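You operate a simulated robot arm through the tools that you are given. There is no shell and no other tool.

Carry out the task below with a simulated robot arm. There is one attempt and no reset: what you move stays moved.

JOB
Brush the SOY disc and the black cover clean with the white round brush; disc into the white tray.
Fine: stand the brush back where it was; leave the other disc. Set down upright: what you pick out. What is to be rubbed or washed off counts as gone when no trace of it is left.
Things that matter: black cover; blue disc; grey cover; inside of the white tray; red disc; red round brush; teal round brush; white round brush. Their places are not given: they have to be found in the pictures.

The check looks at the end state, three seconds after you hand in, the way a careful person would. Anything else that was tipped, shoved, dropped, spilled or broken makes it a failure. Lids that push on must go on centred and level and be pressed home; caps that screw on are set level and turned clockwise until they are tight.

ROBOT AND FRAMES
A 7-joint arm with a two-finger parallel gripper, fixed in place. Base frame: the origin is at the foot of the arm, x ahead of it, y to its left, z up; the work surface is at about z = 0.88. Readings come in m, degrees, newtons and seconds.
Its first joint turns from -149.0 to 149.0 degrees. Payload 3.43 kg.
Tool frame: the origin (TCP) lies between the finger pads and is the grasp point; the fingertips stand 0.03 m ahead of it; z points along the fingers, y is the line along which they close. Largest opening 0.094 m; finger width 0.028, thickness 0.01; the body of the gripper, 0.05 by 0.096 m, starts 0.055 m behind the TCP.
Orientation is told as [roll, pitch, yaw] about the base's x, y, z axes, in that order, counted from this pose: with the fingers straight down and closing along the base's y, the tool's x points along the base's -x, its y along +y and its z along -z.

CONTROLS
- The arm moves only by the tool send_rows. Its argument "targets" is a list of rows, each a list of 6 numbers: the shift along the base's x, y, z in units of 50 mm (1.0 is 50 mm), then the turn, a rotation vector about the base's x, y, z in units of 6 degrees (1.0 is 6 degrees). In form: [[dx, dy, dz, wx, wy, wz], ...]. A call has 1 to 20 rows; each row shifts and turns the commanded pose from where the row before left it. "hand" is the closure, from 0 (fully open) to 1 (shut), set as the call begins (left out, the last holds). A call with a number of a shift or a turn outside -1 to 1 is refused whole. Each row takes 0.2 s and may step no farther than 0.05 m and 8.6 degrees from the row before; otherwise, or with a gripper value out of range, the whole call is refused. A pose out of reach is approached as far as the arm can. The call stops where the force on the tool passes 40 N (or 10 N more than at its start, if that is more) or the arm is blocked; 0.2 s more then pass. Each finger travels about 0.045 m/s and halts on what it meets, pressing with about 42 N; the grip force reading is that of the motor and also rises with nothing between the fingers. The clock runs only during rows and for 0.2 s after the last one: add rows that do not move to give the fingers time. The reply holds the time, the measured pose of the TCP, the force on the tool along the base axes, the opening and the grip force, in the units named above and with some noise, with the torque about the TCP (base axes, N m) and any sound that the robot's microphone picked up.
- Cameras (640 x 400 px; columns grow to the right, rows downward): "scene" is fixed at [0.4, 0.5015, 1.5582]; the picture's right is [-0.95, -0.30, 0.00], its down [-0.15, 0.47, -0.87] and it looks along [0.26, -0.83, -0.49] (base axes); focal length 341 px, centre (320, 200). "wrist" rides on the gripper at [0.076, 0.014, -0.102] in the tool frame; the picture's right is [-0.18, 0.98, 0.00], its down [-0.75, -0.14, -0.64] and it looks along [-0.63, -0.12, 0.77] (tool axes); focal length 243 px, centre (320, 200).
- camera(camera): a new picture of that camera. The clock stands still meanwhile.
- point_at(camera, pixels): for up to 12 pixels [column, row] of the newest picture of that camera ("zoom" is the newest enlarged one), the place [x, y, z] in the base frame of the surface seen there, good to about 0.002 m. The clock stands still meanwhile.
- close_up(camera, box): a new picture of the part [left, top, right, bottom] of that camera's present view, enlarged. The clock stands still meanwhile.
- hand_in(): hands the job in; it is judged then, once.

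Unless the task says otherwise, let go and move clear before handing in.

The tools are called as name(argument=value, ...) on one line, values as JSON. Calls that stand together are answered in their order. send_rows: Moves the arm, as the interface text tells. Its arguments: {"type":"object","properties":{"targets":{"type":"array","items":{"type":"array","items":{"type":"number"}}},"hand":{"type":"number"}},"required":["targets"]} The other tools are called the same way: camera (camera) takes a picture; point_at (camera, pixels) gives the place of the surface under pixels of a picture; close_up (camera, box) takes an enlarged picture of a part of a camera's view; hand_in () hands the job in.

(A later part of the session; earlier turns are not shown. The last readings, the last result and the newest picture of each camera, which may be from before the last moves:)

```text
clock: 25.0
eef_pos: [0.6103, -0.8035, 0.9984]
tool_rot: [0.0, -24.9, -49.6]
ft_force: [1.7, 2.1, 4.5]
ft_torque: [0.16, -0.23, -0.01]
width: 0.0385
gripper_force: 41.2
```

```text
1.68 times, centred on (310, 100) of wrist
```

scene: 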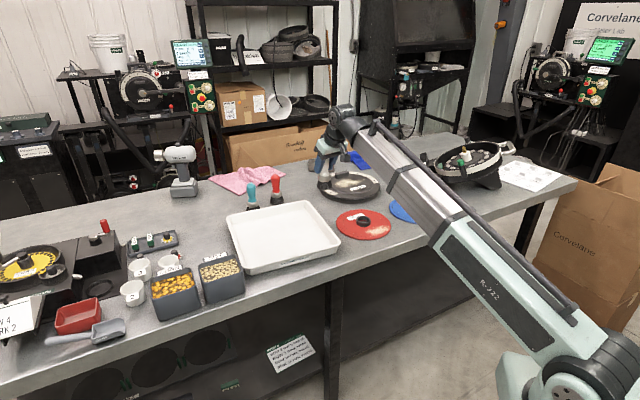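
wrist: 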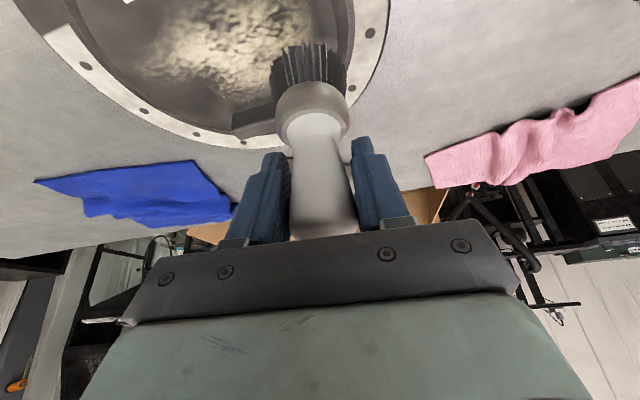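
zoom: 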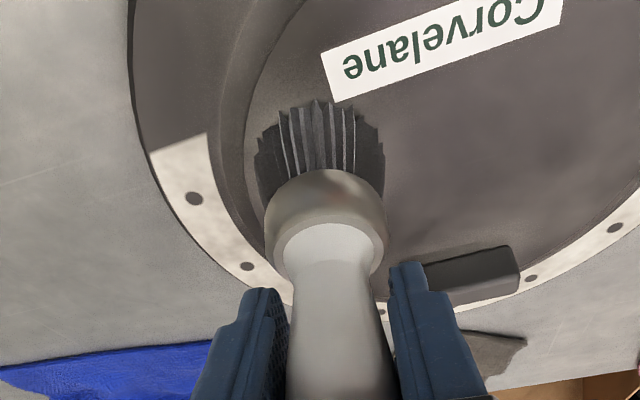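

No visible residue, but to be sure I'll make an extra overlapping pass over the centre and the block side, including the tail end.

send_rows(targets=[[-0.158, -0.122, 0, 0, 0, 0], [-0.06, -0.25, 0, 0, 0, 0], [0.237, 0.183, 0, 0, 0, 0], [0.237, 0.183, 0, 0, 0, 0], [0.237, 0.183, 0, 0, 0, 0], [0.237, 0.183, 0, 0, 0, 0], [0.237, 0.183, 0, 0, 0, 0], [0.237, 0.183, 0, 0, 0, 0], [0.237, 0.183, 0, 0, 0, 0], [0.237, 0.183, 0, 0, 0, 0], [0.237, 0.183, 0, 0, 0, 0], [0.158, -0.17, 0, 0, 0, 0], [-0.237, -0.183, 0, 0, 0, 0], [-0.237, -0.183, 0, 0, 0, 0], [-0.237, -0.183, 0, 0, 0, 0], [-0.237, -0.183, 0, 0, 0, 0], [-0.237, -0.183, 0, 0, 0, 0], [-0.237, -0.183, 0, 0, 0, 0], [-0.237, -0.183, 0, 0, 0, 0], [-0.237, -0.183, 0, 0, 0, 0]])

close_up(camera="scene", box=[318, 160, 382, 200])

```text
clock: 29.2
eef_pos: [0.6186, -0.8205, 0.9987]
tool_rot: [0.0, -24.9, -49.6]
ft_force: [1.4, 0.8, 5.0]
ft_torque: [0.19, -0.2, 0.03]
width: 0.0384
gripper_force: 41.7
```

```text
10.00 times, centred on (350, 180) of scene
```

zoom: 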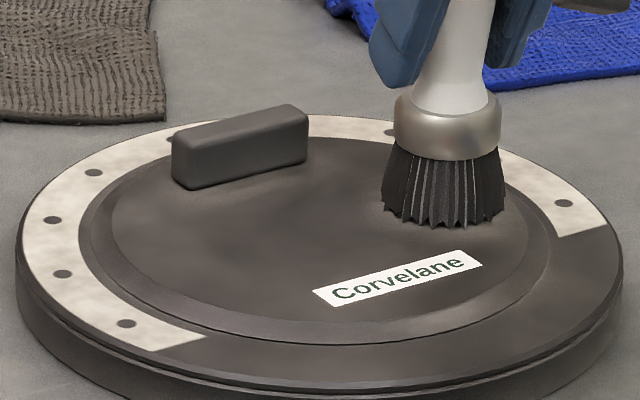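

The cover is clean. I'll lift, then travel at height over to the blue disc's dusty side near (0.35,-0.645), yawing a bit to stay facing outward.

send_rows(targets=[[0, 0, 0.5, 0, 0, 0], [0, 0, 0.8, 0, 0, 0], [-0.767, 0.501, 0, 0, 0, -0.25], [-0.767, 0.501, 0, 0, 0, -0.25], [-0.767, 0.501, 0, 0, 0, -0.25], [-0.767, 0.501, 0, 0, 0, -0.25], [-0.767, 0.501, 0, 0, 0, -0.25], [-0.767, 0.501, 0, 0, 0, -0.25], [-0.767, 0.501, 0, 0, 0, -0.25], [0, 0, 0, 0, 0, 0]])

camera(camera="wrist")

camera(camera="scene")

```text
clock: 31.4
eef_pos: [0.3516, -0.6448, 1.0649]
tool_rot: [0.0, -25.0, -60.1]
ft_force: [0.4, -0.3, -1.5]
ft_torque: [-0.03, -0.01, 0.02]
width: 0.0385
gripper_force: 42.0
```

```text
taken
```

wrist: 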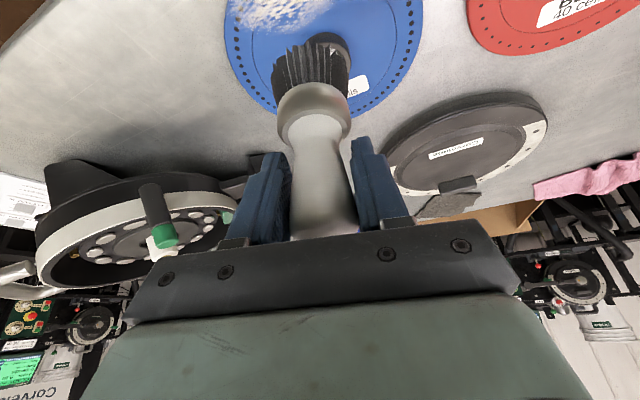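

```text
taken
```

scene: 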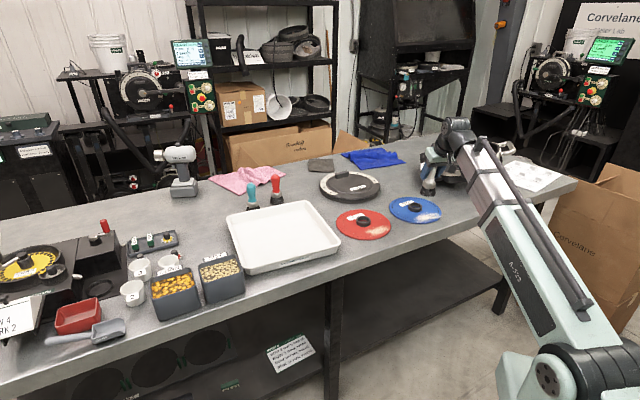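

Now both the cleaned cover and the blue disc are unobstructed in the scene. I'll zoom on each: check the cover and measure the disc's dust.

close_up(camera="scene", box=[310, 158, 390, 208])

close_up(camera="scene", box=[380, 185, 452, 230])

close_up(camera="wrist", box=[210, 0, 450, 150])

```text
8.00 times, centred on (350, 183) of scene
```

zoom: 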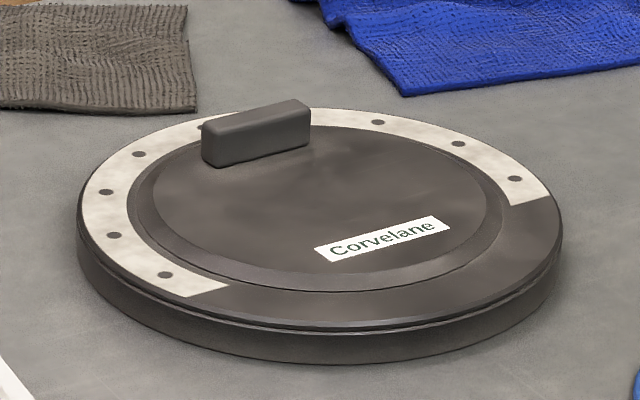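

```text
8.89 times, centred on (416, 208) of scene
```

zoom: 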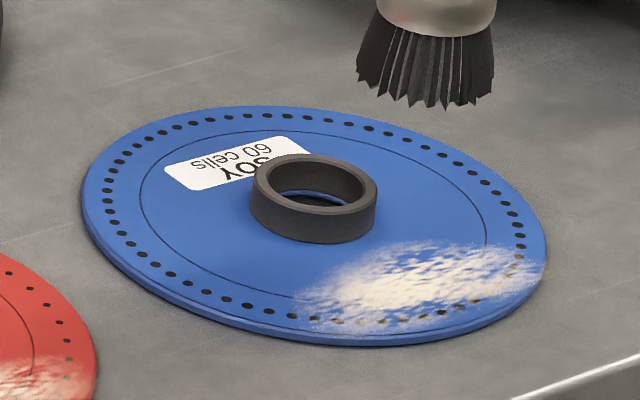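

```text
2.67 times, centred on (330, 75) of wrist
```

zoom: 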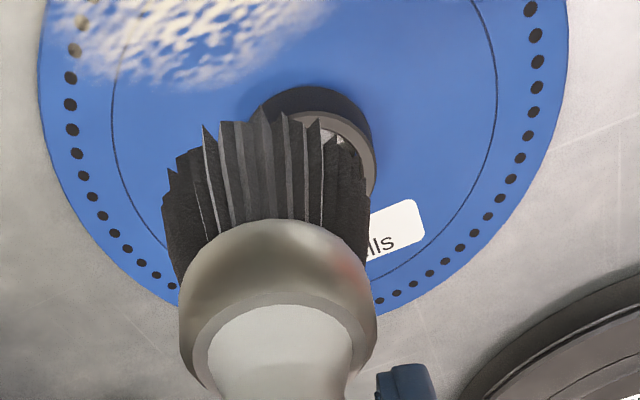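

The cover is spotless and hasn't shifted. I'll measure the disc's edges, hub and dust outline in the scene picture.

point_at(camera="scene", pixels=[[413.5, 218.2], [419.4, 221.5], [440.5, 215.9], [428.4, 212.3], [436.2, 212.8], [431.7, 219.5], [426, 216], [390.5, 206.9], [408, 197.5], [423.9, 222.8], [410, 206], [421, 206]])

point_at(camera="scene", pixels=[[415.5, 209.5], [415.5, 203], [410, 204], [421.5, 205], [415.5, 212], [389, 200], [440, 210], [396, 200]])

```text
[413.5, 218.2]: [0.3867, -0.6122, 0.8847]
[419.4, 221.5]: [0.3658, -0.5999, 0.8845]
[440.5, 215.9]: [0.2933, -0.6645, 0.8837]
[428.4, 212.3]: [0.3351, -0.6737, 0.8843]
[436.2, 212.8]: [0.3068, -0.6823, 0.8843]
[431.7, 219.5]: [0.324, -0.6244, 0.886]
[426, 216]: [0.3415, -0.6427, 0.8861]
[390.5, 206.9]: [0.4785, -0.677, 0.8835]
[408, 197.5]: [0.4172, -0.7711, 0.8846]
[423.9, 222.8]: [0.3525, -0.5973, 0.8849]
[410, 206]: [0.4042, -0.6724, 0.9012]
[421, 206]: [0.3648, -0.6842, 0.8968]
```

```text
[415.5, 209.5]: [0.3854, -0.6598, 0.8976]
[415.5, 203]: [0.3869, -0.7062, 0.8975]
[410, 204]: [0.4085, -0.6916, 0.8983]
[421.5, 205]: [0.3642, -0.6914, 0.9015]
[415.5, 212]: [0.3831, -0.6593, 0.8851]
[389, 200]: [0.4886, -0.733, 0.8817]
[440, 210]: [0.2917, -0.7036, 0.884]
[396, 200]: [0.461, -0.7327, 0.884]
```

Disc centre is about (0.3855,-0.686), radius ≈0.096, surface z 0.8845, hub top 0.901; the dust spans (0.387,-0.607) to (0.293,-0.673). I'll go over the dust's left end and lower close to the surface.

send_rows(targets=[[0.394, 0.318, -0.4, 0, 0, 0], [0.394, 0.318, -0.4, 0, 0, 0], [0, 0, -0.5, 0, 0, 0], [0, 0, -0.38, 0, 0, 0], [0, 0, 0, 0, 0, 0]])

camera(camera="wrist")

close_up(camera="scene", box=[370, 160, 466, 220])

```text
clock: 32.6
eef_pos: [0.3906, -0.6139, 0.9813]
tool_rot: [-0.1, -25.0, -60.1]
ft_force: [0.0, -0.3, -1.0]
ft_torque: [0.03, -0.02, 0.0]
width: 0.0385
gripper_force: 41.6
```

```text
taken
```

wrist: 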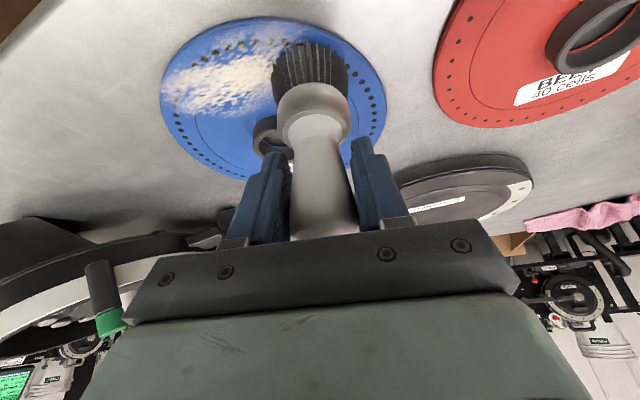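

```text
6.67 times, centred on (418, 190) of scene
```

zoom: 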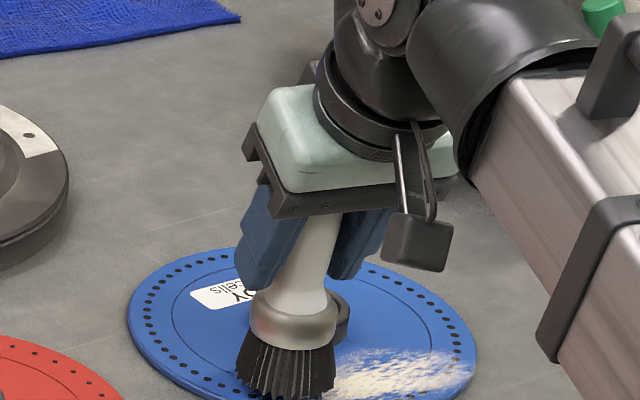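

The brush is over the disc edge at TCP z=0.981, not yet touching. I'll lower gently to find contact.

send_rows(targets=[[0, 0, -0.06, 0, 0, 0], [0, 0, -0.04, 0, 0, 0], [0, 0, -0.02, 0, 0, 0], [0, 0, 0, 0, 0, 0]])

send_rows(targets=[[0, 0, -0.02, 0, 0, 0], [0, 0, 0, 0, 0, 0]])

```text
clock: 33.6
eef_pos: [0.3896, -0.6135, 0.9749]
tool_rot: [0.1, -25.1, -60.1]
ft_force: [0.4, 1.0, 0.7]
ft_torque: [0.05, -0.03, 0.01]
width: 0.0385
gripper_force: 42.2
```

```text
clock: 34.2
eef_pos: [0.3908, -0.6128, 0.9734]
tool_rot: [-0.1, -25.2, -60.1]
ft_force: [-1.0, 0.8, 16.5]
ft_torque: [0.26, -0.14, 0.03]
width: 0.0388
gripper_force: 42.0
```

Contact gives about 16 N, so I'll ease up 0.8 mm and stroke along the dust toward (0.294,-0.68).

send_rows(targets=[[0, 0, 0.016, 0, 0, 0], [-0.164, -0.115, 0, 0, 0, 0], [-0.164, -0.115, 0, 0, 0, 0], [-0.164, -0.115, 0, 0, 0, 0], [-0.164, -0.115, 0, 0, 0, 0], [-0.164, -0.115, 0, 0, 0, 0]])

camera(camera="wrist")

close_up(camera="scene", box=[370, 180, 466, 240])

```text
clock: 35.6
eef_pos: [0.3487, -0.642, 0.9749]
tool_rot: [-0.1, -25.0, -60.1]
ft_force: [1.3, 1.3, 3.8]
ft_torque: [0.03, -0.12, 0.05]
width: 0.0387
gripper_force: 41.6
```

```text
taken
```

wrist: 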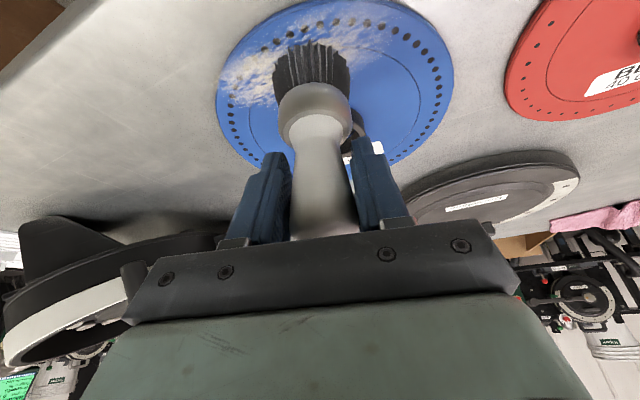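

```text
6.67 times, centred on (418, 210) of scene
```

zoom: 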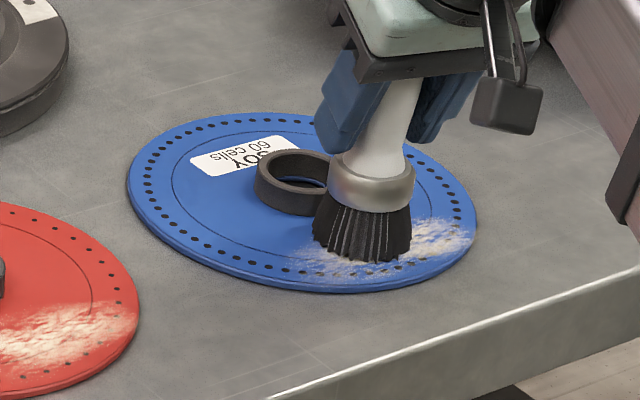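

The dust is thinning and the disc is staying put. I'll finish this stroke, shift 16 mm toward the disc's edge and stroke back.

send_rows(targets=[[-0.164, -0.115, 0, 0, 0, 0], [-0.164, -0.115, 0, 0, 0, 0], [-0.164, -0.115, 0, 0, 0, 0], [-0.164, -0.115, 0, 0, 0, 0], [-0.164, -0.115, 0, 0, 0, 0], [-0.164, -0.115, 0, 0, 0, 0], [-0.184, 0.262, 0, 0, 0, 0], [0.164, 0.115, 0, 0, 0, 0], [0.164, 0.115, 0, 0, 0, 0], [0.164, 0.115, 0, 0, 0, 0], [0.164, 0.115, 0, 0, 0, 0], [0.164, 0.115, 0, 0, 0, 0], [0.164, 0.115, 0, 0, 0, 0], [0.164, 0.115, 0, 0, 0, 0], [0.164, 0.115, 0, 0, 0, 0], [0.164, 0.115, 0, 0, 0, 0], [0.164, 0.115, 0, 0, 0, 0], [0.164, 0.115, 0, 0, 0, 0], [0.164, 0.115, 0, 0, 0, 0]])

camera(camera="wrist")

close_up(camera="scene", box=[370, 180, 466, 240])

```text
clock: 39.6
eef_pos: [0.3892, -0.5953, 0.9738]
tool_rot: [-0.1, -25.0, -60.1]
ft_force: [-0.6, 0.0, 1.3]
ft_torque: [-0.04, 0.03, 0.02]
width: 0.0385
gripper_force: 42.1
```

```text
taken
```

wrist: 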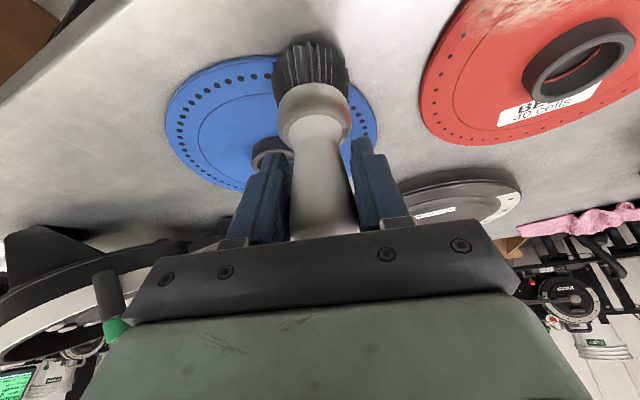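

```text
6.67 times, centred on (418, 210) of scene
```

zoom: 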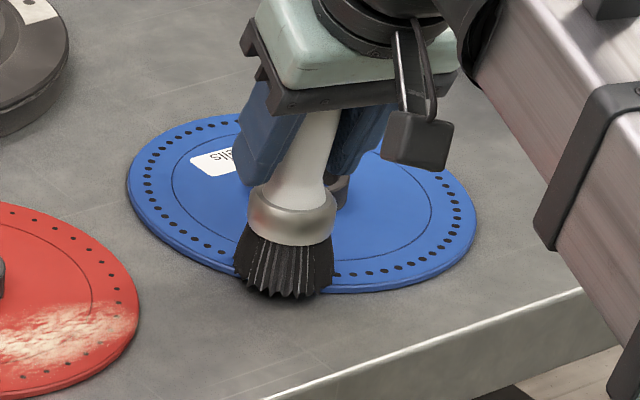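

The disc looks clean already. I'll do one more overlapping pass out and back with slightly more pressure, then check closely.

send_rows(targets=[[0.05, -0.13, -0.012, 0, 0, 0], [-0.246, -0.172, 0, 0, 0, 0], [-0.246, -0.172, 0, 0, 0, 0], [-0.246, -0.172, 0, 0, 0, 0], [-0.246, -0.172, 0, 0, 0, 0], [-0.246, -0.172, 0, 0, 0, 0], [-0.246, -0.172, 0, 0, 0, 0], [-0.246, -0.172, 0, 0, 0, 0], [-0.164, -0.115, 0, 0, 0, 0], [0.115, -0.164, 0, 0, 0, 0], [0.246, 0.172, 0, 0, 0, 0], [0.246, 0.172, 0, 0, 0, 0], [0.246, 0.172, 0, 0, 0, 0], [0.246, 0.172, 0, 0, 0, 0], [0.246, 0.172, 0, 0, 0, 0], [0.246, 0.172, 0, 0, 0, 0], [0.246, 0.172, 0, 0, 0, 0]])

close_up(camera="wrist", box=[140, 0, 460, 200])

close_up(camera="scene", box=[370, 180, 466, 240])

```text
clock: 43.2
eef_pos: [0.3883, -0.6145, 0.9738]
tool_rot: [0.0, -25.0, -60.2]
ft_force: [-0.9, -0.6, 1.4]
ft_torque: [-0.03, 0.01, -0.01]
width: 0.0386
gripper_force: 41.9
```

```text
2.00 times, centred on (300, 100) of wrist
```

zoom: 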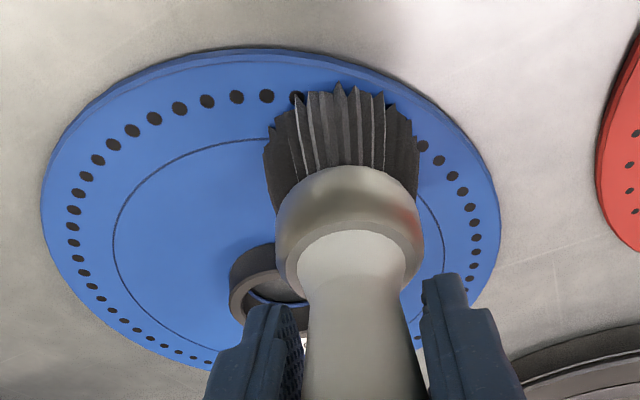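

```text
6.67 times, centred on (418, 210) of scene
```

zoom: 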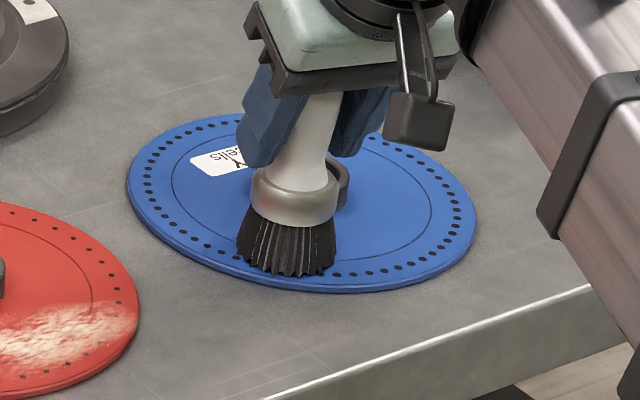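

No trace is left on the disc in either view. I'll lift clear and carry the brush back toward its stand spot, turning the yaw back to -36.8°.

send_rows(targets=[[0, 0, 0.6, 0, 0, 0], [0, 0, 0.9, 0, 0, 0], [0, 0, 0.9, 0, 0, 0], [0.896, 0.268, 0, 0, 0, 0.557], [0.896, 0.268, 0, 0, 0, 0.557], [0.896, 0.268, 0, 0, 0, 0.557], [0.896, 0.268, 0, 0, 0, 0.557], [0.896, 0.268, 0, 0, 0, 0.557], [0.896, 0.268, 0, 0, 0, 0.557], [0.896, 0.268, 0, 0, 0, 0.557], [0, 0, 0, 0, 0, 0]])

camera(camera="wrist")

camera(camera="scene")

```text
clock: 45.6
eef_pos: [0.7041, -0.5212, 1.0903]
tool_rot: [-0.1, -25.0, -36.7]
ft_force: [0.0, 0.3, -0.5]
ft_torque: [-0.02, 0.0, 0.03]
width: 0.0384
gripper_force: 42.0
```

```text
taken
```

wrist: 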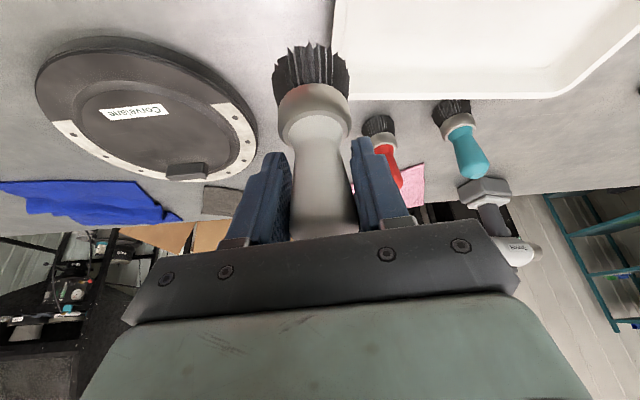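

```text
taken
```

scene: 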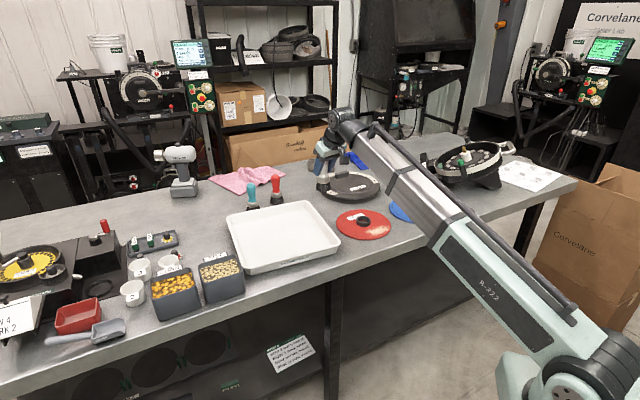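

The brush is held much as before. I'll check its uprightness in a scene zoom before placing it back.

close_up(camera="scene", box=[290, 140, 370, 190])

close_up(camera="wrist", box=[230, 30, 400, 240])

```text
8.00 times, centred on (330, 165) of scene
```

zoom: 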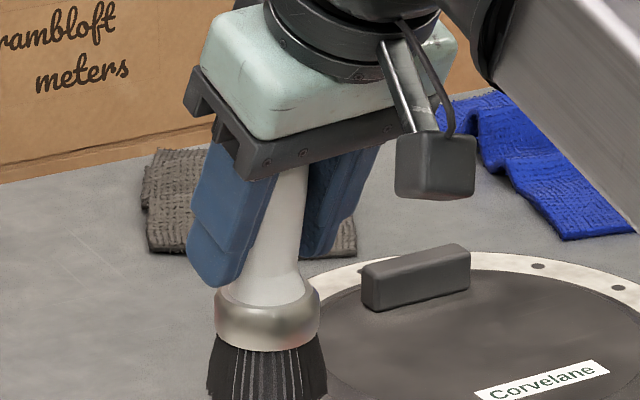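

```text
1.90 times, centred on (315, 135) of wrist
```

zoom: 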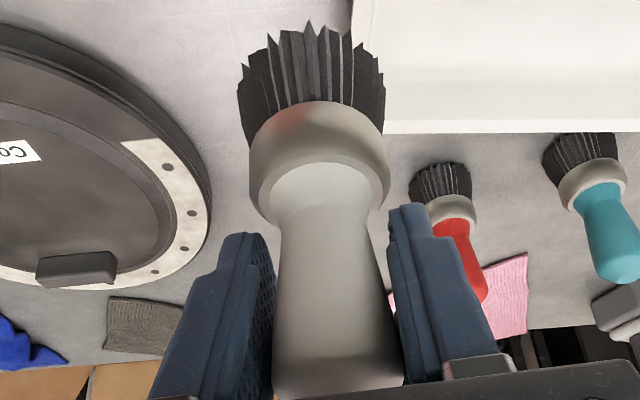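

The brush sits as before the brushing. I'll go to the hover above its original spot and lower to just above the bench.

send_rows(targets=[[0.674, -0.537, -0.15, 0, 0, 0], [0.674, -0.537, -0.15, 0, 0, 0], [0.674, -0.537, -0.15, 0, 0, 0], [0.674, -0.537, -0.15, 0, 0, 0], [0, 0, 0, 0, 0, 0]])

close_up(camera="scene", box=[240, 140, 352, 210])

```text
clock: 46.8
eef_pos: [0.8366, -0.6298, 1.0631]
tool_rot: [-0.1, -25.0, -36.7]
ft_force: [-0.4, -0.1, 0.7]
ft_torque: [0.02, 0.0, 0.01]
width: 0.0385
gripper_force: 42.2
```

```text
5.71 times, centred on (296, 175) of scene
```

zoom: 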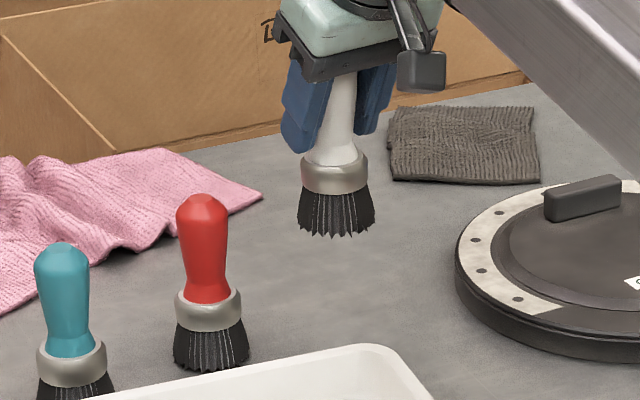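

The brush is upright over its spot. I'll correct by 2 mm and lower to TCP z≈0.975, then feel for the bench.

send_rows(targets=[[0.048, 0.024, -0.6, 0, 0, 0], [0, 0, -0.6, 0, 0, 0], [0, 0, -0.4, 0, 0, 0], [0, 0, -0.14, 0, 0, 0], [0, 0, 0, 0, 0, 0]])

send_rows(targets=[[0, 0, -0.03, 0, 0, 0], [0, 0, -0.03, 0, 0, 0], [0, 0, 0, 0, 0, 0]])

```text
clock: 48.0
eef_pos: [0.8403, -0.6286, 0.9755]
tool_rot: [0.0, -25.0, -36.6]
ft_force: [0.6, -0.9, -1.8]
ft_torque: [-0.03, -0.01, -0.01]
width: 0.0383
gripper_force: 42.2
```

```text
clock: 48.8
eef_pos: [0.8396, -0.628, 0.9721]
tool_rot: [0.0, -24.9, -36.7]
ft_force: [1.3, 0.3, -0.9]
ft_torque: [0.04, 0.02, 0.01]
width: 0.0384
gripper_force: 42.3
```

No contact yet at z=0.972. I'll continue downward in 1 mm steps.

send_rows(targets=[[0, 0, -0.02, 0, 0, 0], [0, 0, -0.02, 0, 0, 0], [0, 0, 0, 0, 0, 0]])

send_rows(targets=[[0, 0, -0.01, 0, 0, 0], [0, 0, 0, 0, 0, 0]])

close_up(camera="scene", box=[240, 140, 352, 210])

```text
clock: 49.6
eef_pos: [0.8397, -0.6281, 0.9704]
tool_rot: [0.0, -25.0, -36.7]
ft_force: [0.2, 0.3, -0.6]
ft_torque: [-0.02, -0.02, -0.04]
width: 0.0382
gripper_force: 41.7
```

```text
clock: 50.2
eef_pos: [0.8386, -0.6274, 0.971]
tool_rot: [0.0, -25.0, -36.6]
ft_force: [-0.1, -0.8, -1.2]
ft_torque: [-0.02, 0.02, 0.02]
width: 0.0386
gripper_force: 42.0
```

```text
5.71 times, centred on (296, 175) of scene
```

zoom: 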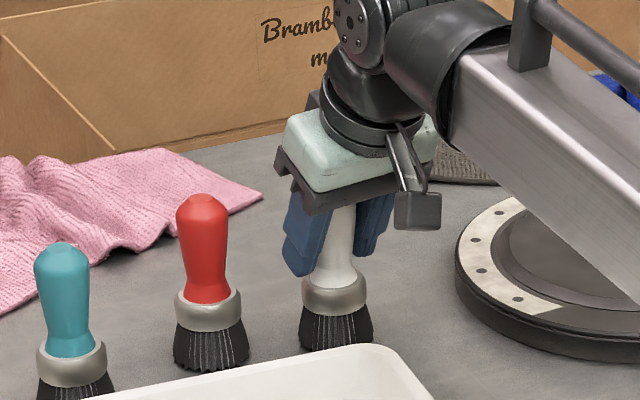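

Still no bench contact. I'll keep lowering in 0.5-1 mm steps.

send_rows(targets=[[0, 0, -0.015, 0, 0, 0], [0, 0, 0, 0, 0, 0]])

send_rows(targets=[[0, 0, -0.015, 0, 0, 0], [0, 0, 0, 0, 0, 0]])

```text
clock: 50.8
eef_pos: [0.8387, -0.6276, 0.9691]
tool_rot: [0.1, -24.9, -36.7]
ft_force: [-0.1, 0.7, -0.8]
ft_torque: [-0.01, -0.02, 0.0]
width: 0.0384
gripper_force: 42.3
```

```text
clock: 51.4
eef_pos: [0.8411, -0.627, 0.9685]
tool_rot: [0.0, -25.0, -36.7]
ft_force: [-0.7, 0.2, -1.1]
ft_torque: [-0.01, -0.01, -0.02]
width: 0.0386
gripper_force: 42.0
```

send_rows(targets=[[0, 0, -0.015, 0, 0, 0], [0, 0, 0, 0, 0, 0]])

send_rows(targets=[[0, 0, -0.01, 0, 0, 0], [0, 0, 0, 0, 0, 0]])

```text
clock: 52.0
eef_pos: [0.8395, -0.627, 0.9681]
tool_rot: [0.0, -25.0, -36.7]
ft_force: [-0.4, 0.0, 2.6]
ft_torque: [0.08, -0.03, 0.0]
width: 0.0386
gripper_force: 42.5
```

```text
clock: 52.6
eef_pos: [0.8398, -0.6282, 0.9675]
tool_rot: [0.0, -25.0, -36.7]
ft_force: [-0.6, -1.0, 8.4]
ft_torque: [0.08, -0.06, -0.01]
width: 0.0386
gripper_force: 41.6
```

The bristles now rest on the bench (8 N at z 0.9675). I'll ease off a hair and open the fingers to release the brush.

send_rows(targets=[[0, 0, 0.01, 0, 0, 0], [0, 0, 0, 0, 0, 0]])

send_rows(targets=[[0, 0, 0, 0, 0, 0], [0, 0, 0, 0, 0, 0], [0, 0, 0, 0, 0, 0], [0, 0, 0, 0, 0, 0]], hand=0.34)

camera(camera="wrist")

close_up(camera="scene", box=[240, 140, 352, 210])

```text
clock: 53.2
eef_pos: [0.8398, -0.6275, 0.9682]
tool_rot: [0.0, -25.0, -36.8]
ft_force: [0.1, -2.1, 5.5]
ft_torque: [-0.03, -0.08, -0.01]
width: 0.0387
gripper_force: 42.1
```

```text
clock: 54.2
eef_pos: [0.8399, -0.6283, 0.9679]
tool_rot: [0.0, -24.9, -36.7]
ft_force: [-0.5, -0.1, 0.5]
ft_torque: [0.01, -0.01, -0.03]
width: 0.062
gripper_force: 0.0
```

```text
taken
```

wrist: 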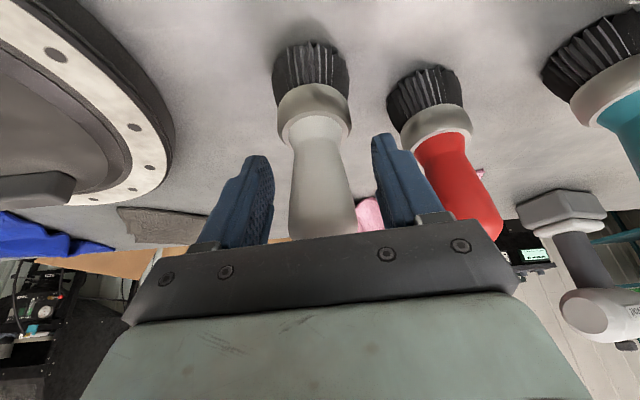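

```text
5.71 times, centred on (296, 175) of scene
```

zoom: 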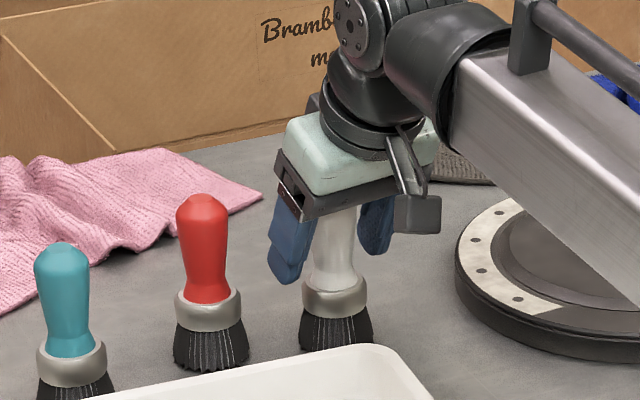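

The brush stands free between the open fingers. I'll rise straight up, then pull back to check it.

send_rows(targets=[[0, 0, 0.4, 0, 0, 0], [0, 0, 0.8, 0, 0, 0], [0, 0, 0.9, 0, 0, 0], [0, 0, 0.3, 0, 0, 0], [-0.69, 0.54, 0, 0, 0, 0], [-0.69, 0.54, 0, 0, 0, 0], [-0.69, 0.54, 0, 0, 0, 0], [-0.69, 0.54, 0, 0, 0, 0], [0, 0, 0, 0, 0, 0]])

camera(camera="wrist")

camera(camera="scene")

close_up(camera="scene", box=[230, 165, 326, 225])

```text
clock: 56.2
eef_pos: [0.7013, -0.5199, 1.0893]
tool_rot: [0.0, -25.0, -36.7]
ft_force: [0.6, 0.7, -1.0]
ft_torque: [0.02, 0.0, 0.01]
width: 0.0619
gripper_force: 0.1
```

```text
taken
```

wrist: 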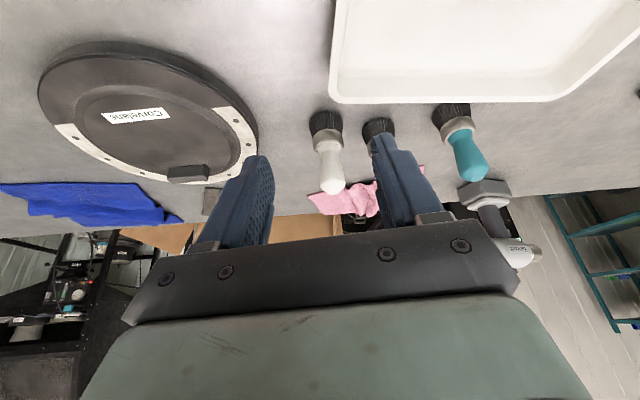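

```text
taken
```

scene: 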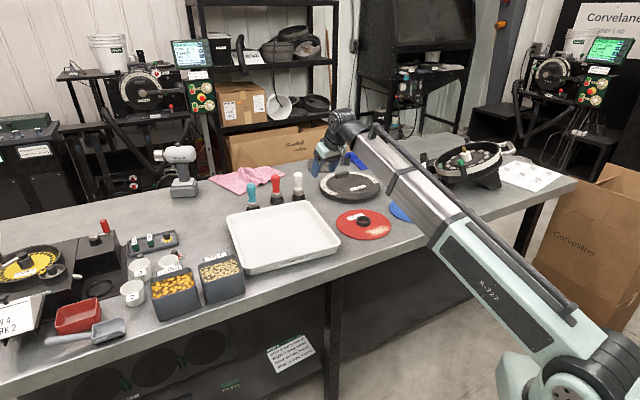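

```text
6.67 times, centred on (278, 195) of scene
```

zoom: 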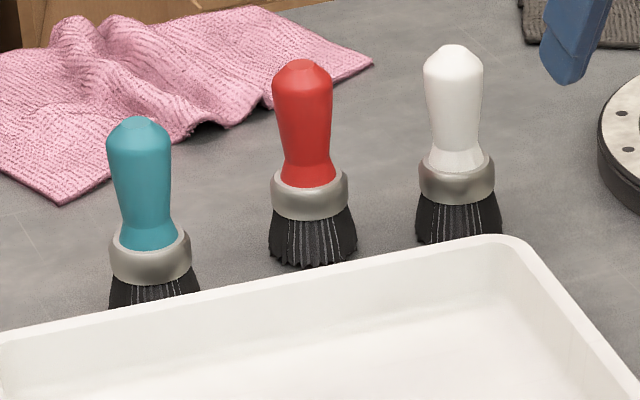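

The white brush is back upright in its place (zoom (455,150), within ~2 mm). Next, the disc: I'll measure the tray's rim and floor, and the hub.

point_at(camera="scene", pixels=[[227, 214], [308, 202], [338, 242], [248, 271], [236, 216], [304, 206], [330, 240], [254, 263], [283, 236], [260, 220], [310, 240], [270, 255]])

close_up(camera="scene", box=[215, 190, 359, 280])

```text
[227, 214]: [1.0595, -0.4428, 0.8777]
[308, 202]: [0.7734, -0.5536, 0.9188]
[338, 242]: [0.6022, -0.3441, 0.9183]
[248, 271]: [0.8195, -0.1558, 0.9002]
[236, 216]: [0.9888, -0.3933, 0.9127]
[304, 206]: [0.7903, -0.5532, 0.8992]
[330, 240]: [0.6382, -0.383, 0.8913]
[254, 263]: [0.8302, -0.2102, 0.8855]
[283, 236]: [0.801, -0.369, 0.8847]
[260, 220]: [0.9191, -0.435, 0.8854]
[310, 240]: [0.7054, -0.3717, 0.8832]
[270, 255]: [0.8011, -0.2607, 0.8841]
```

```text
4.44 times, centred on (287, 235) of scene
```

zoom: 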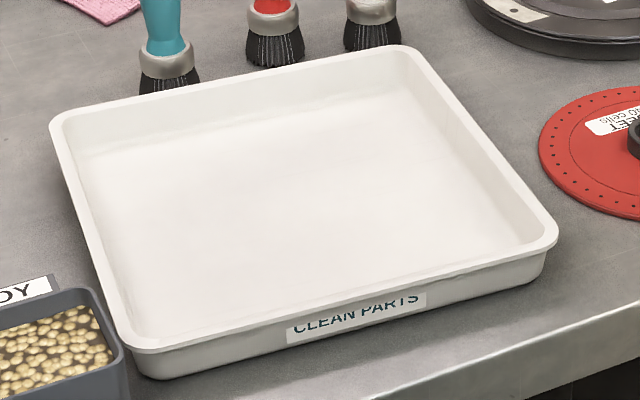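

The tray's centre is about (0.795,-0.357), floor z≈0.8845, inner width ≈0.25 m—plenty for the 0.19 m disc. I'll straighten the tool, open it and move above the disc's hub.

send_rows(targets=[[0, 0, 0, 0.498, 0.668, 0], [0, 0, 0, 0.498, 0.668, 0], [0, 0, 0, 0.498, 0.668, 0], [0, 0, 0, 0.498, 0.668, 0], [0, 0, 0, 0.498, 0.668, 0], [-0.79, -0.415, -0.1, 0, 0, -0.485], [-0.79, -0.415, -0.1, 0, 0, -0.485], [-0.79, -0.415, -0.1, 0, 0, -0.485], [-0.79, -0.415, -0.1, 0, 0, -0.485], [-0.79, -0.415, -0.1, 0, 0, -0.485], [-0.79, -0.415, -0.1, 0, 0, -0.485], [-0.79, -0.415, -0.1, 0, 0, -0.485], [-0.79, -0.415, -0.1, 0, 0, -0.485], [0, 0, 0, 0, 0, 0]], hand=0)

camera(camera="wrist")

camera(camera="scene")

```text
clock: 59.2
eef_pos: [0.3854, -0.6863, 1.0493]
tool_rot: [0.0, 0.0, -60.0]
ft_force: [-0.5, 0.1, 0.0]
ft_torque: [-0.02, 0.01, 0.02]
width: 0.0939
gripper_force: 0.0
```

```text
taken
```

wrist: 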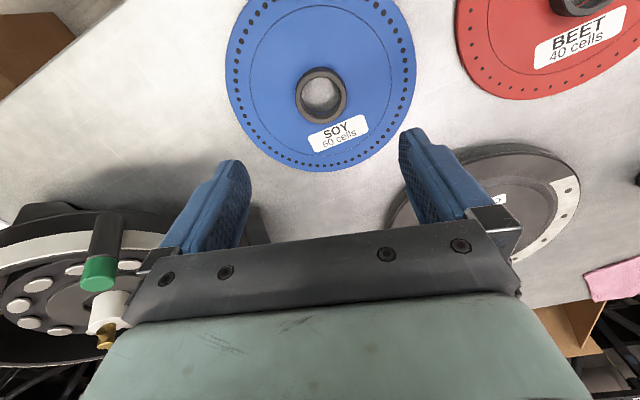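

```text
taken
```

scene: 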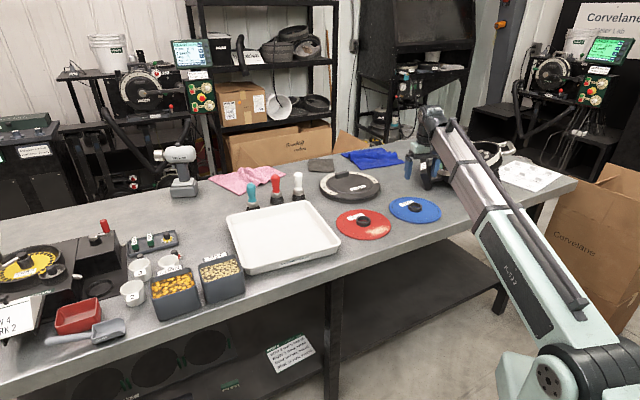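

The disc is fully visible from above and looks clean. I'll zoom in to verify and to measure the hub ring's position.

close_up(camera="wrist", box=[216, 0, 432, 180])

point_at(camera="wrist", pixels=[[298, 97], [345, 98], [320, 70], [322, 120], [302, 85], [340, 85], [320, 97], [228, 80], [414, 70], [322, 170], [318, 2], [260, 60]])

close_up(camera="scene", box=[380, 185, 452, 230])

```text
2.22 times, centred on (324, 90) of wrist
```

zoom: 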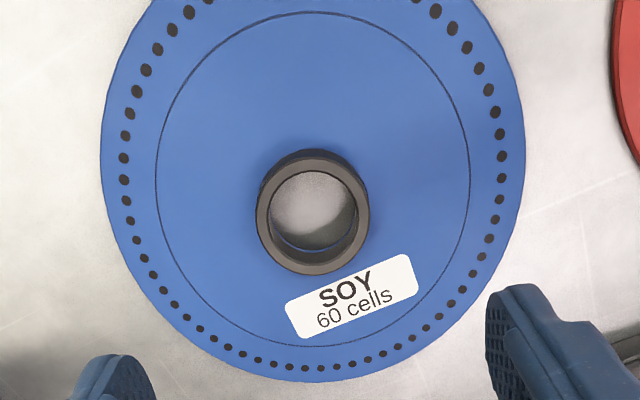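

```text
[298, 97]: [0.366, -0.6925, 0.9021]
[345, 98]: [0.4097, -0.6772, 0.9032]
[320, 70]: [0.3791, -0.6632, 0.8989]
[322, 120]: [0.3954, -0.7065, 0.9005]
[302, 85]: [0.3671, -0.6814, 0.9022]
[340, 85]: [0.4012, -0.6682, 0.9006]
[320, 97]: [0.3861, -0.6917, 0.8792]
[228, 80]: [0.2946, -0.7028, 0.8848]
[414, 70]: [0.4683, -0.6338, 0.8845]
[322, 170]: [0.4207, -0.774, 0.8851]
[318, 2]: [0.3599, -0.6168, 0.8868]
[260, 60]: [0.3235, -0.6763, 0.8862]
```

```text
8.89 times, centred on (416, 208) of scene
```

zoom: 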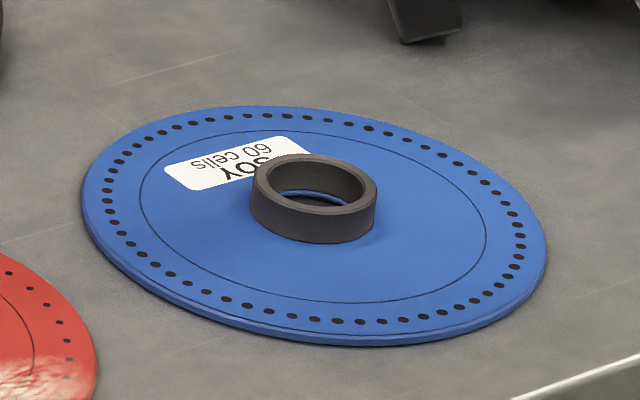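

The disc shows no residue; the hub ring is centred at about (0.3875,-0.685) with its top at z 0.902. I'll descend so that the fingertips stop about 4 mm above the disc's face.

send_rows(targets=[[0.04, 0.026, -0.8, 0, 0, 0], [0, 0, -0.8, 0, 0, 0], [0, 0, -0.6, 0, 0, 0], [0, 0, -0.3, 0, 0, 0], [0, 0, -0.11, 0, 0, 0], [0, 0, 0, 0, 0, 0]])

camera(camera="wrist")

close_up(camera="scene", box=[370, 160, 466, 220])

```text
clock: 60.6
eef_pos: [0.3873, -0.6858, 0.9176]
tool_rot: [-0.2, 0.0, -60.0]
ft_force: [0.4, 0.2, -0.1]
ft_torque: [0.0, -0.01, -0.01]
width: 0.0939
gripper_force: 0.0
```

```text
taken
```

wrist: 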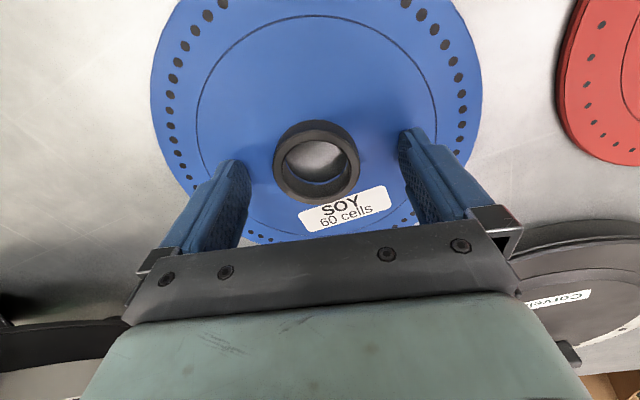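

```text
6.67 times, centred on (418, 190) of scene
```

zoom: 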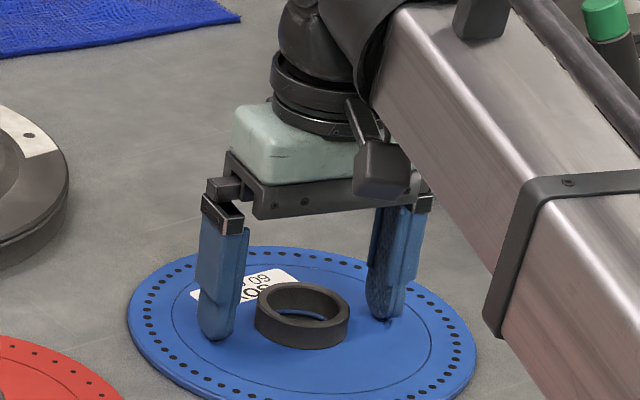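

The fingers straddle the hub ring with the tips just above the disc face. I'll close on the ring.

send_rows(targets=[[0, 0, 0, 0, 0, 0], [0, 0, 0, 0, 0, 0], [0, 0, 0, 0, 0, 0], [0, 0, 0, 0, 0, 0], [0, 0, 0, 0, 0, 0]], hand=1)

camera(camera="wrist")

close_up(camera="scene", box=[370, 180, 466, 240])

```text
clock: 61.8
eef_pos: [0.3871, -0.6858, 0.9181]
tool_rot: [0.0, 0.0, -60.1]
ft_force: [0.6, -0.2, 1.3]
ft_torque: [0.1, -0.14, -0.06]
width: 0.0496
gripper_force: 41.8
```

```text
taken
```

wrist: 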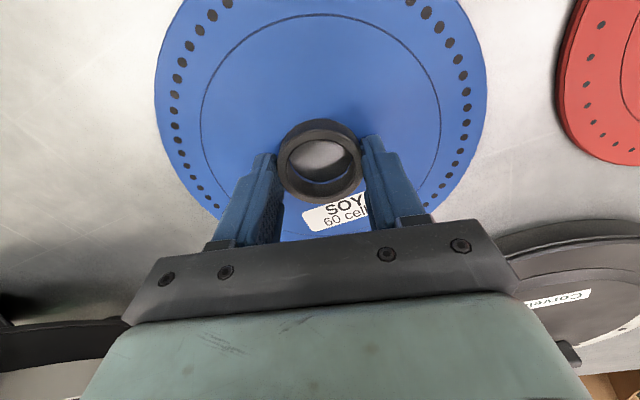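

```text
6.67 times, centred on (418, 210) of scene
```

zoom: 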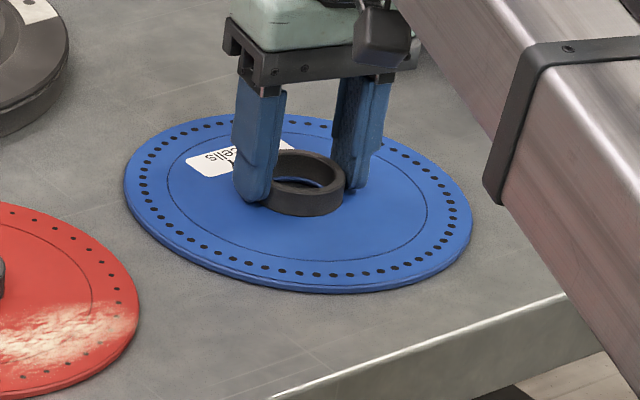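

The ring is gripped (opening 0.0496, 42 N). I'll lift slowly a little and check that the disc hangs level.

send_rows(targets=[[0, 0, 0.15, 0, 0, 0], [0, 0, 0.3, 0, 0, 0], [0, 0, 0.4, 0, 0, 0], [0, 0, 0, 0, 0, 0]])

camera(camera="wrist")

close_up(camera="scene", box=[370, 160, 466, 220])

```text
clock: 62.8
eef_pos: [0.3881, -0.6849, 0.9614]
tool_rot: [-0.1, 0.0, -60.0]
ft_force: [-0.2, 1.3, -1.2]
ft_torque: [-0.01, 0.0, 0.0]
width: 0.0494
gripper_force: 41.8
```

```text
taken
```

wrist: 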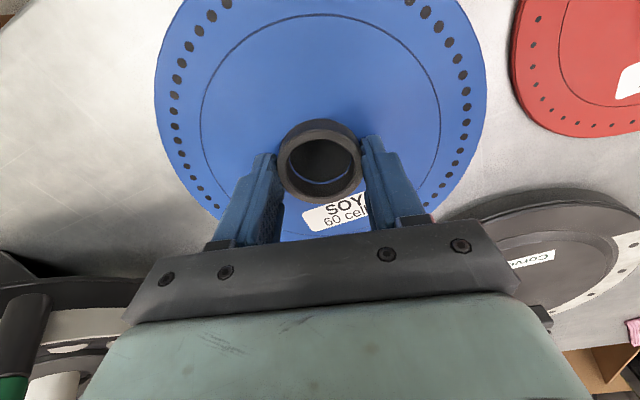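

```text
6.67 times, centred on (418, 190) of scene
```

zoom: 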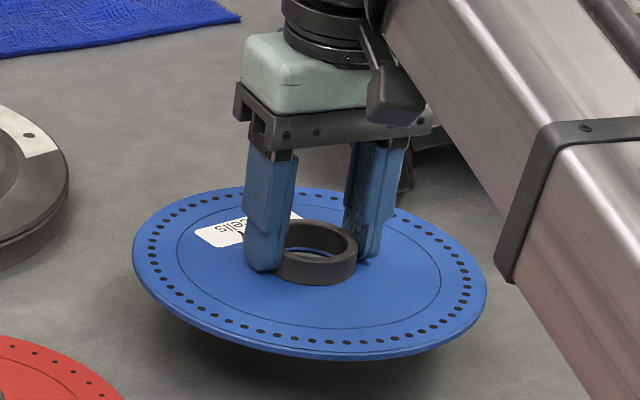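

The disc hangs level. I'll raise it to z≈1.096 and carry it over to above the tray's centre, yawing along.

send_rows(targets=[[0, 0, 0.9, 0, 0, 0], [0, 0, 0.9, 0, 0, 0], [0, 0, 0.9, 0, 0, 0], [0.675, 0.548, 0, 0, 0, 0.5], [0.675, 0.548, 0, 0, 0, 0.5], [0.675, 0.548, 0, 0, 0, 0.5], [0.675, 0.548, 0, 0, 0, 0.5], [0.675, 0.548, 0, 0, 0, 0.5], [0.675, 0.548, 0, 0, 0, 0.5], [0.675, 0.548, 0, 0, 0, 0.5], [0.675, 0.548, 0, 0, 0, 0.5], [0.675, 0.548, 0, 0, 0, 0.5], [0.675, 0.548, 0, 0, 0, 0.5], [0.675, 0.548, 0, 0, 0, 0.5], [0.675, 0.548, 0, 0, 0, 0.5], [0, 0, 0, 0, 0, 0]])

camera(camera="wrist")

camera(camera="scene")

```text
clock: 66.2
eef_pos: [0.7933, -0.3561, 1.0955]
tool_rot: [-0.2, 0.0, -24.1]
ft_force: [-0.3, -0.3, -1.9]
ft_torque: [-0.06, 0.01, 0.0]
width: 0.0493
gripper_force: 42.2
```

```text
taken
```

wrist: 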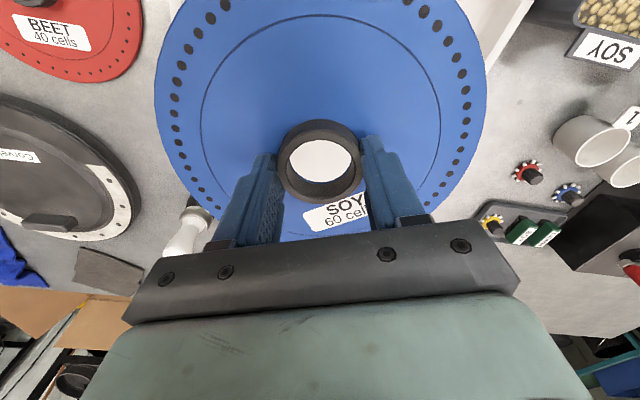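

```text
taken
```

scene: 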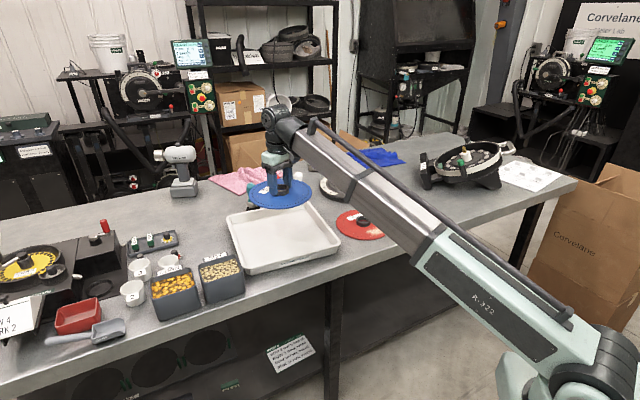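

The disc is centred over the tray (scene (280,192)) and level. I'll lower it into the tray to about 1 cm above the floor.

send_rows(targets=[[0, 0, -0.8, 0, 0, 0], [0, 0, -0.8, 0, 0, 0], [0, 0, -0.8, 0, 0, 0], [0, 0, -0.5, 0, 0, 0], [0, 0, -0.3, 0, 0, 0], [0, 0, 0, 0, 0, 0]])

close_up(camera="scene", box=[215, 160, 375, 280])

camera(camera="wrist")

```text
clock: 67.6
eef_pos: [0.7921, -0.3553, 0.933]
tool_rot: [-0.2, 0.1, -24.0]
ft_force: [0.3, -0.1, -1.6]
ft_torque: [0.02, -0.01, -0.01]
width: 0.049
gripper_force: 41.6
```

```text
3.33 times, centred on (295, 220) of scene
```

zoom: 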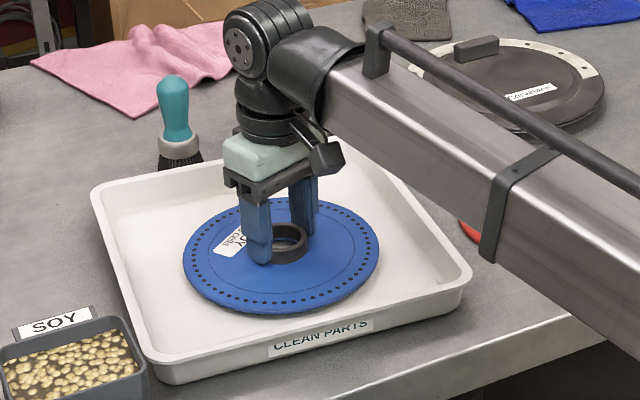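

```text
taken
```

wrist: 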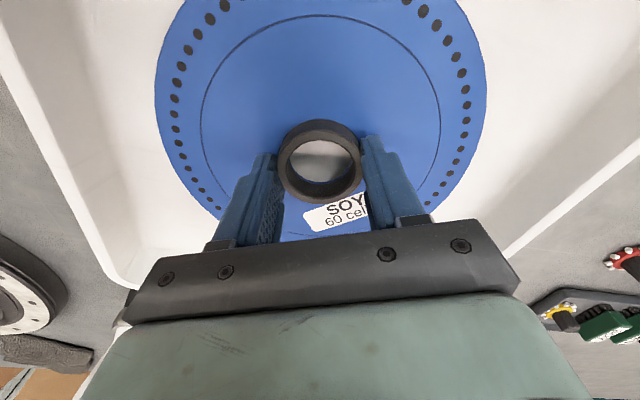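

The disc is inside the tray, level, with clear margins. I'll lower the last centimetre gently until contact.

send_rows(targets=[[0, 0, -0.06, 0, 0, 0], [0, 0, -0.06, 0, 0, 0], [0, 0, -0.02, 0, 0, 0], [0, 0, 0, 0, 0, 0]])

send_rows(targets=[[0, 0, -0.02, 0, 0, 0], [0, 0, -0.02, 0, 0, 0], [0, 0, 0, 0, 0, 0]])

```text
clock: 68.6
eef_pos: [0.7929, -0.3559, 0.9277]
tool_rot: [-0.1, 0.0, -24.0]
ft_force: [-0.6, 0.1, -2.2]
ft_torque: [-0.04, 0.01, 0.01]
width: 0.0489
gripper_force: 41.6
```

```text
clock: 69.4
eef_pos: [0.7939, -0.3554, 0.9267]
tool_rot: [-0.1, 0.1, -24.0]
ft_force: [0.4, 0.3, -1.2]
ft_torque: [-0.01, -0.01, 0.01]
width: 0.0491
gripper_force: 42.2
```

send_rows(targets=[[0, 0, -0.02, 0, 0, 0], [0, 0, -0.02, 0, 0, 0], [0, 0, 0, 0, 0, 0]])

send_rows(targets=[[0, 0, -0.02, 0, 0, 0], [0, 0, 0, 0, 0, 0]])

```text
clock: 70.2
eef_pos: [0.7937, -0.3549, 0.9245]
tool_rot: [-0.1, -0.1, -24.0]
ft_force: [0.0, 0.3, -0.5]
ft_torque: [0.05, 0.0, -0.02]
width: 0.0492
gripper_force: 42.2
```

```text
clock: 70.8
eef_pos: [0.7936, -0.3559, 0.9222]
tool_rot: [0.0, 0.1, -24.0]
ft_force: [0.9, -0.3, 4.2]
ft_torque: [0.46, 0.03, -0.1]
width: 0.049
gripper_force: 41.8
```

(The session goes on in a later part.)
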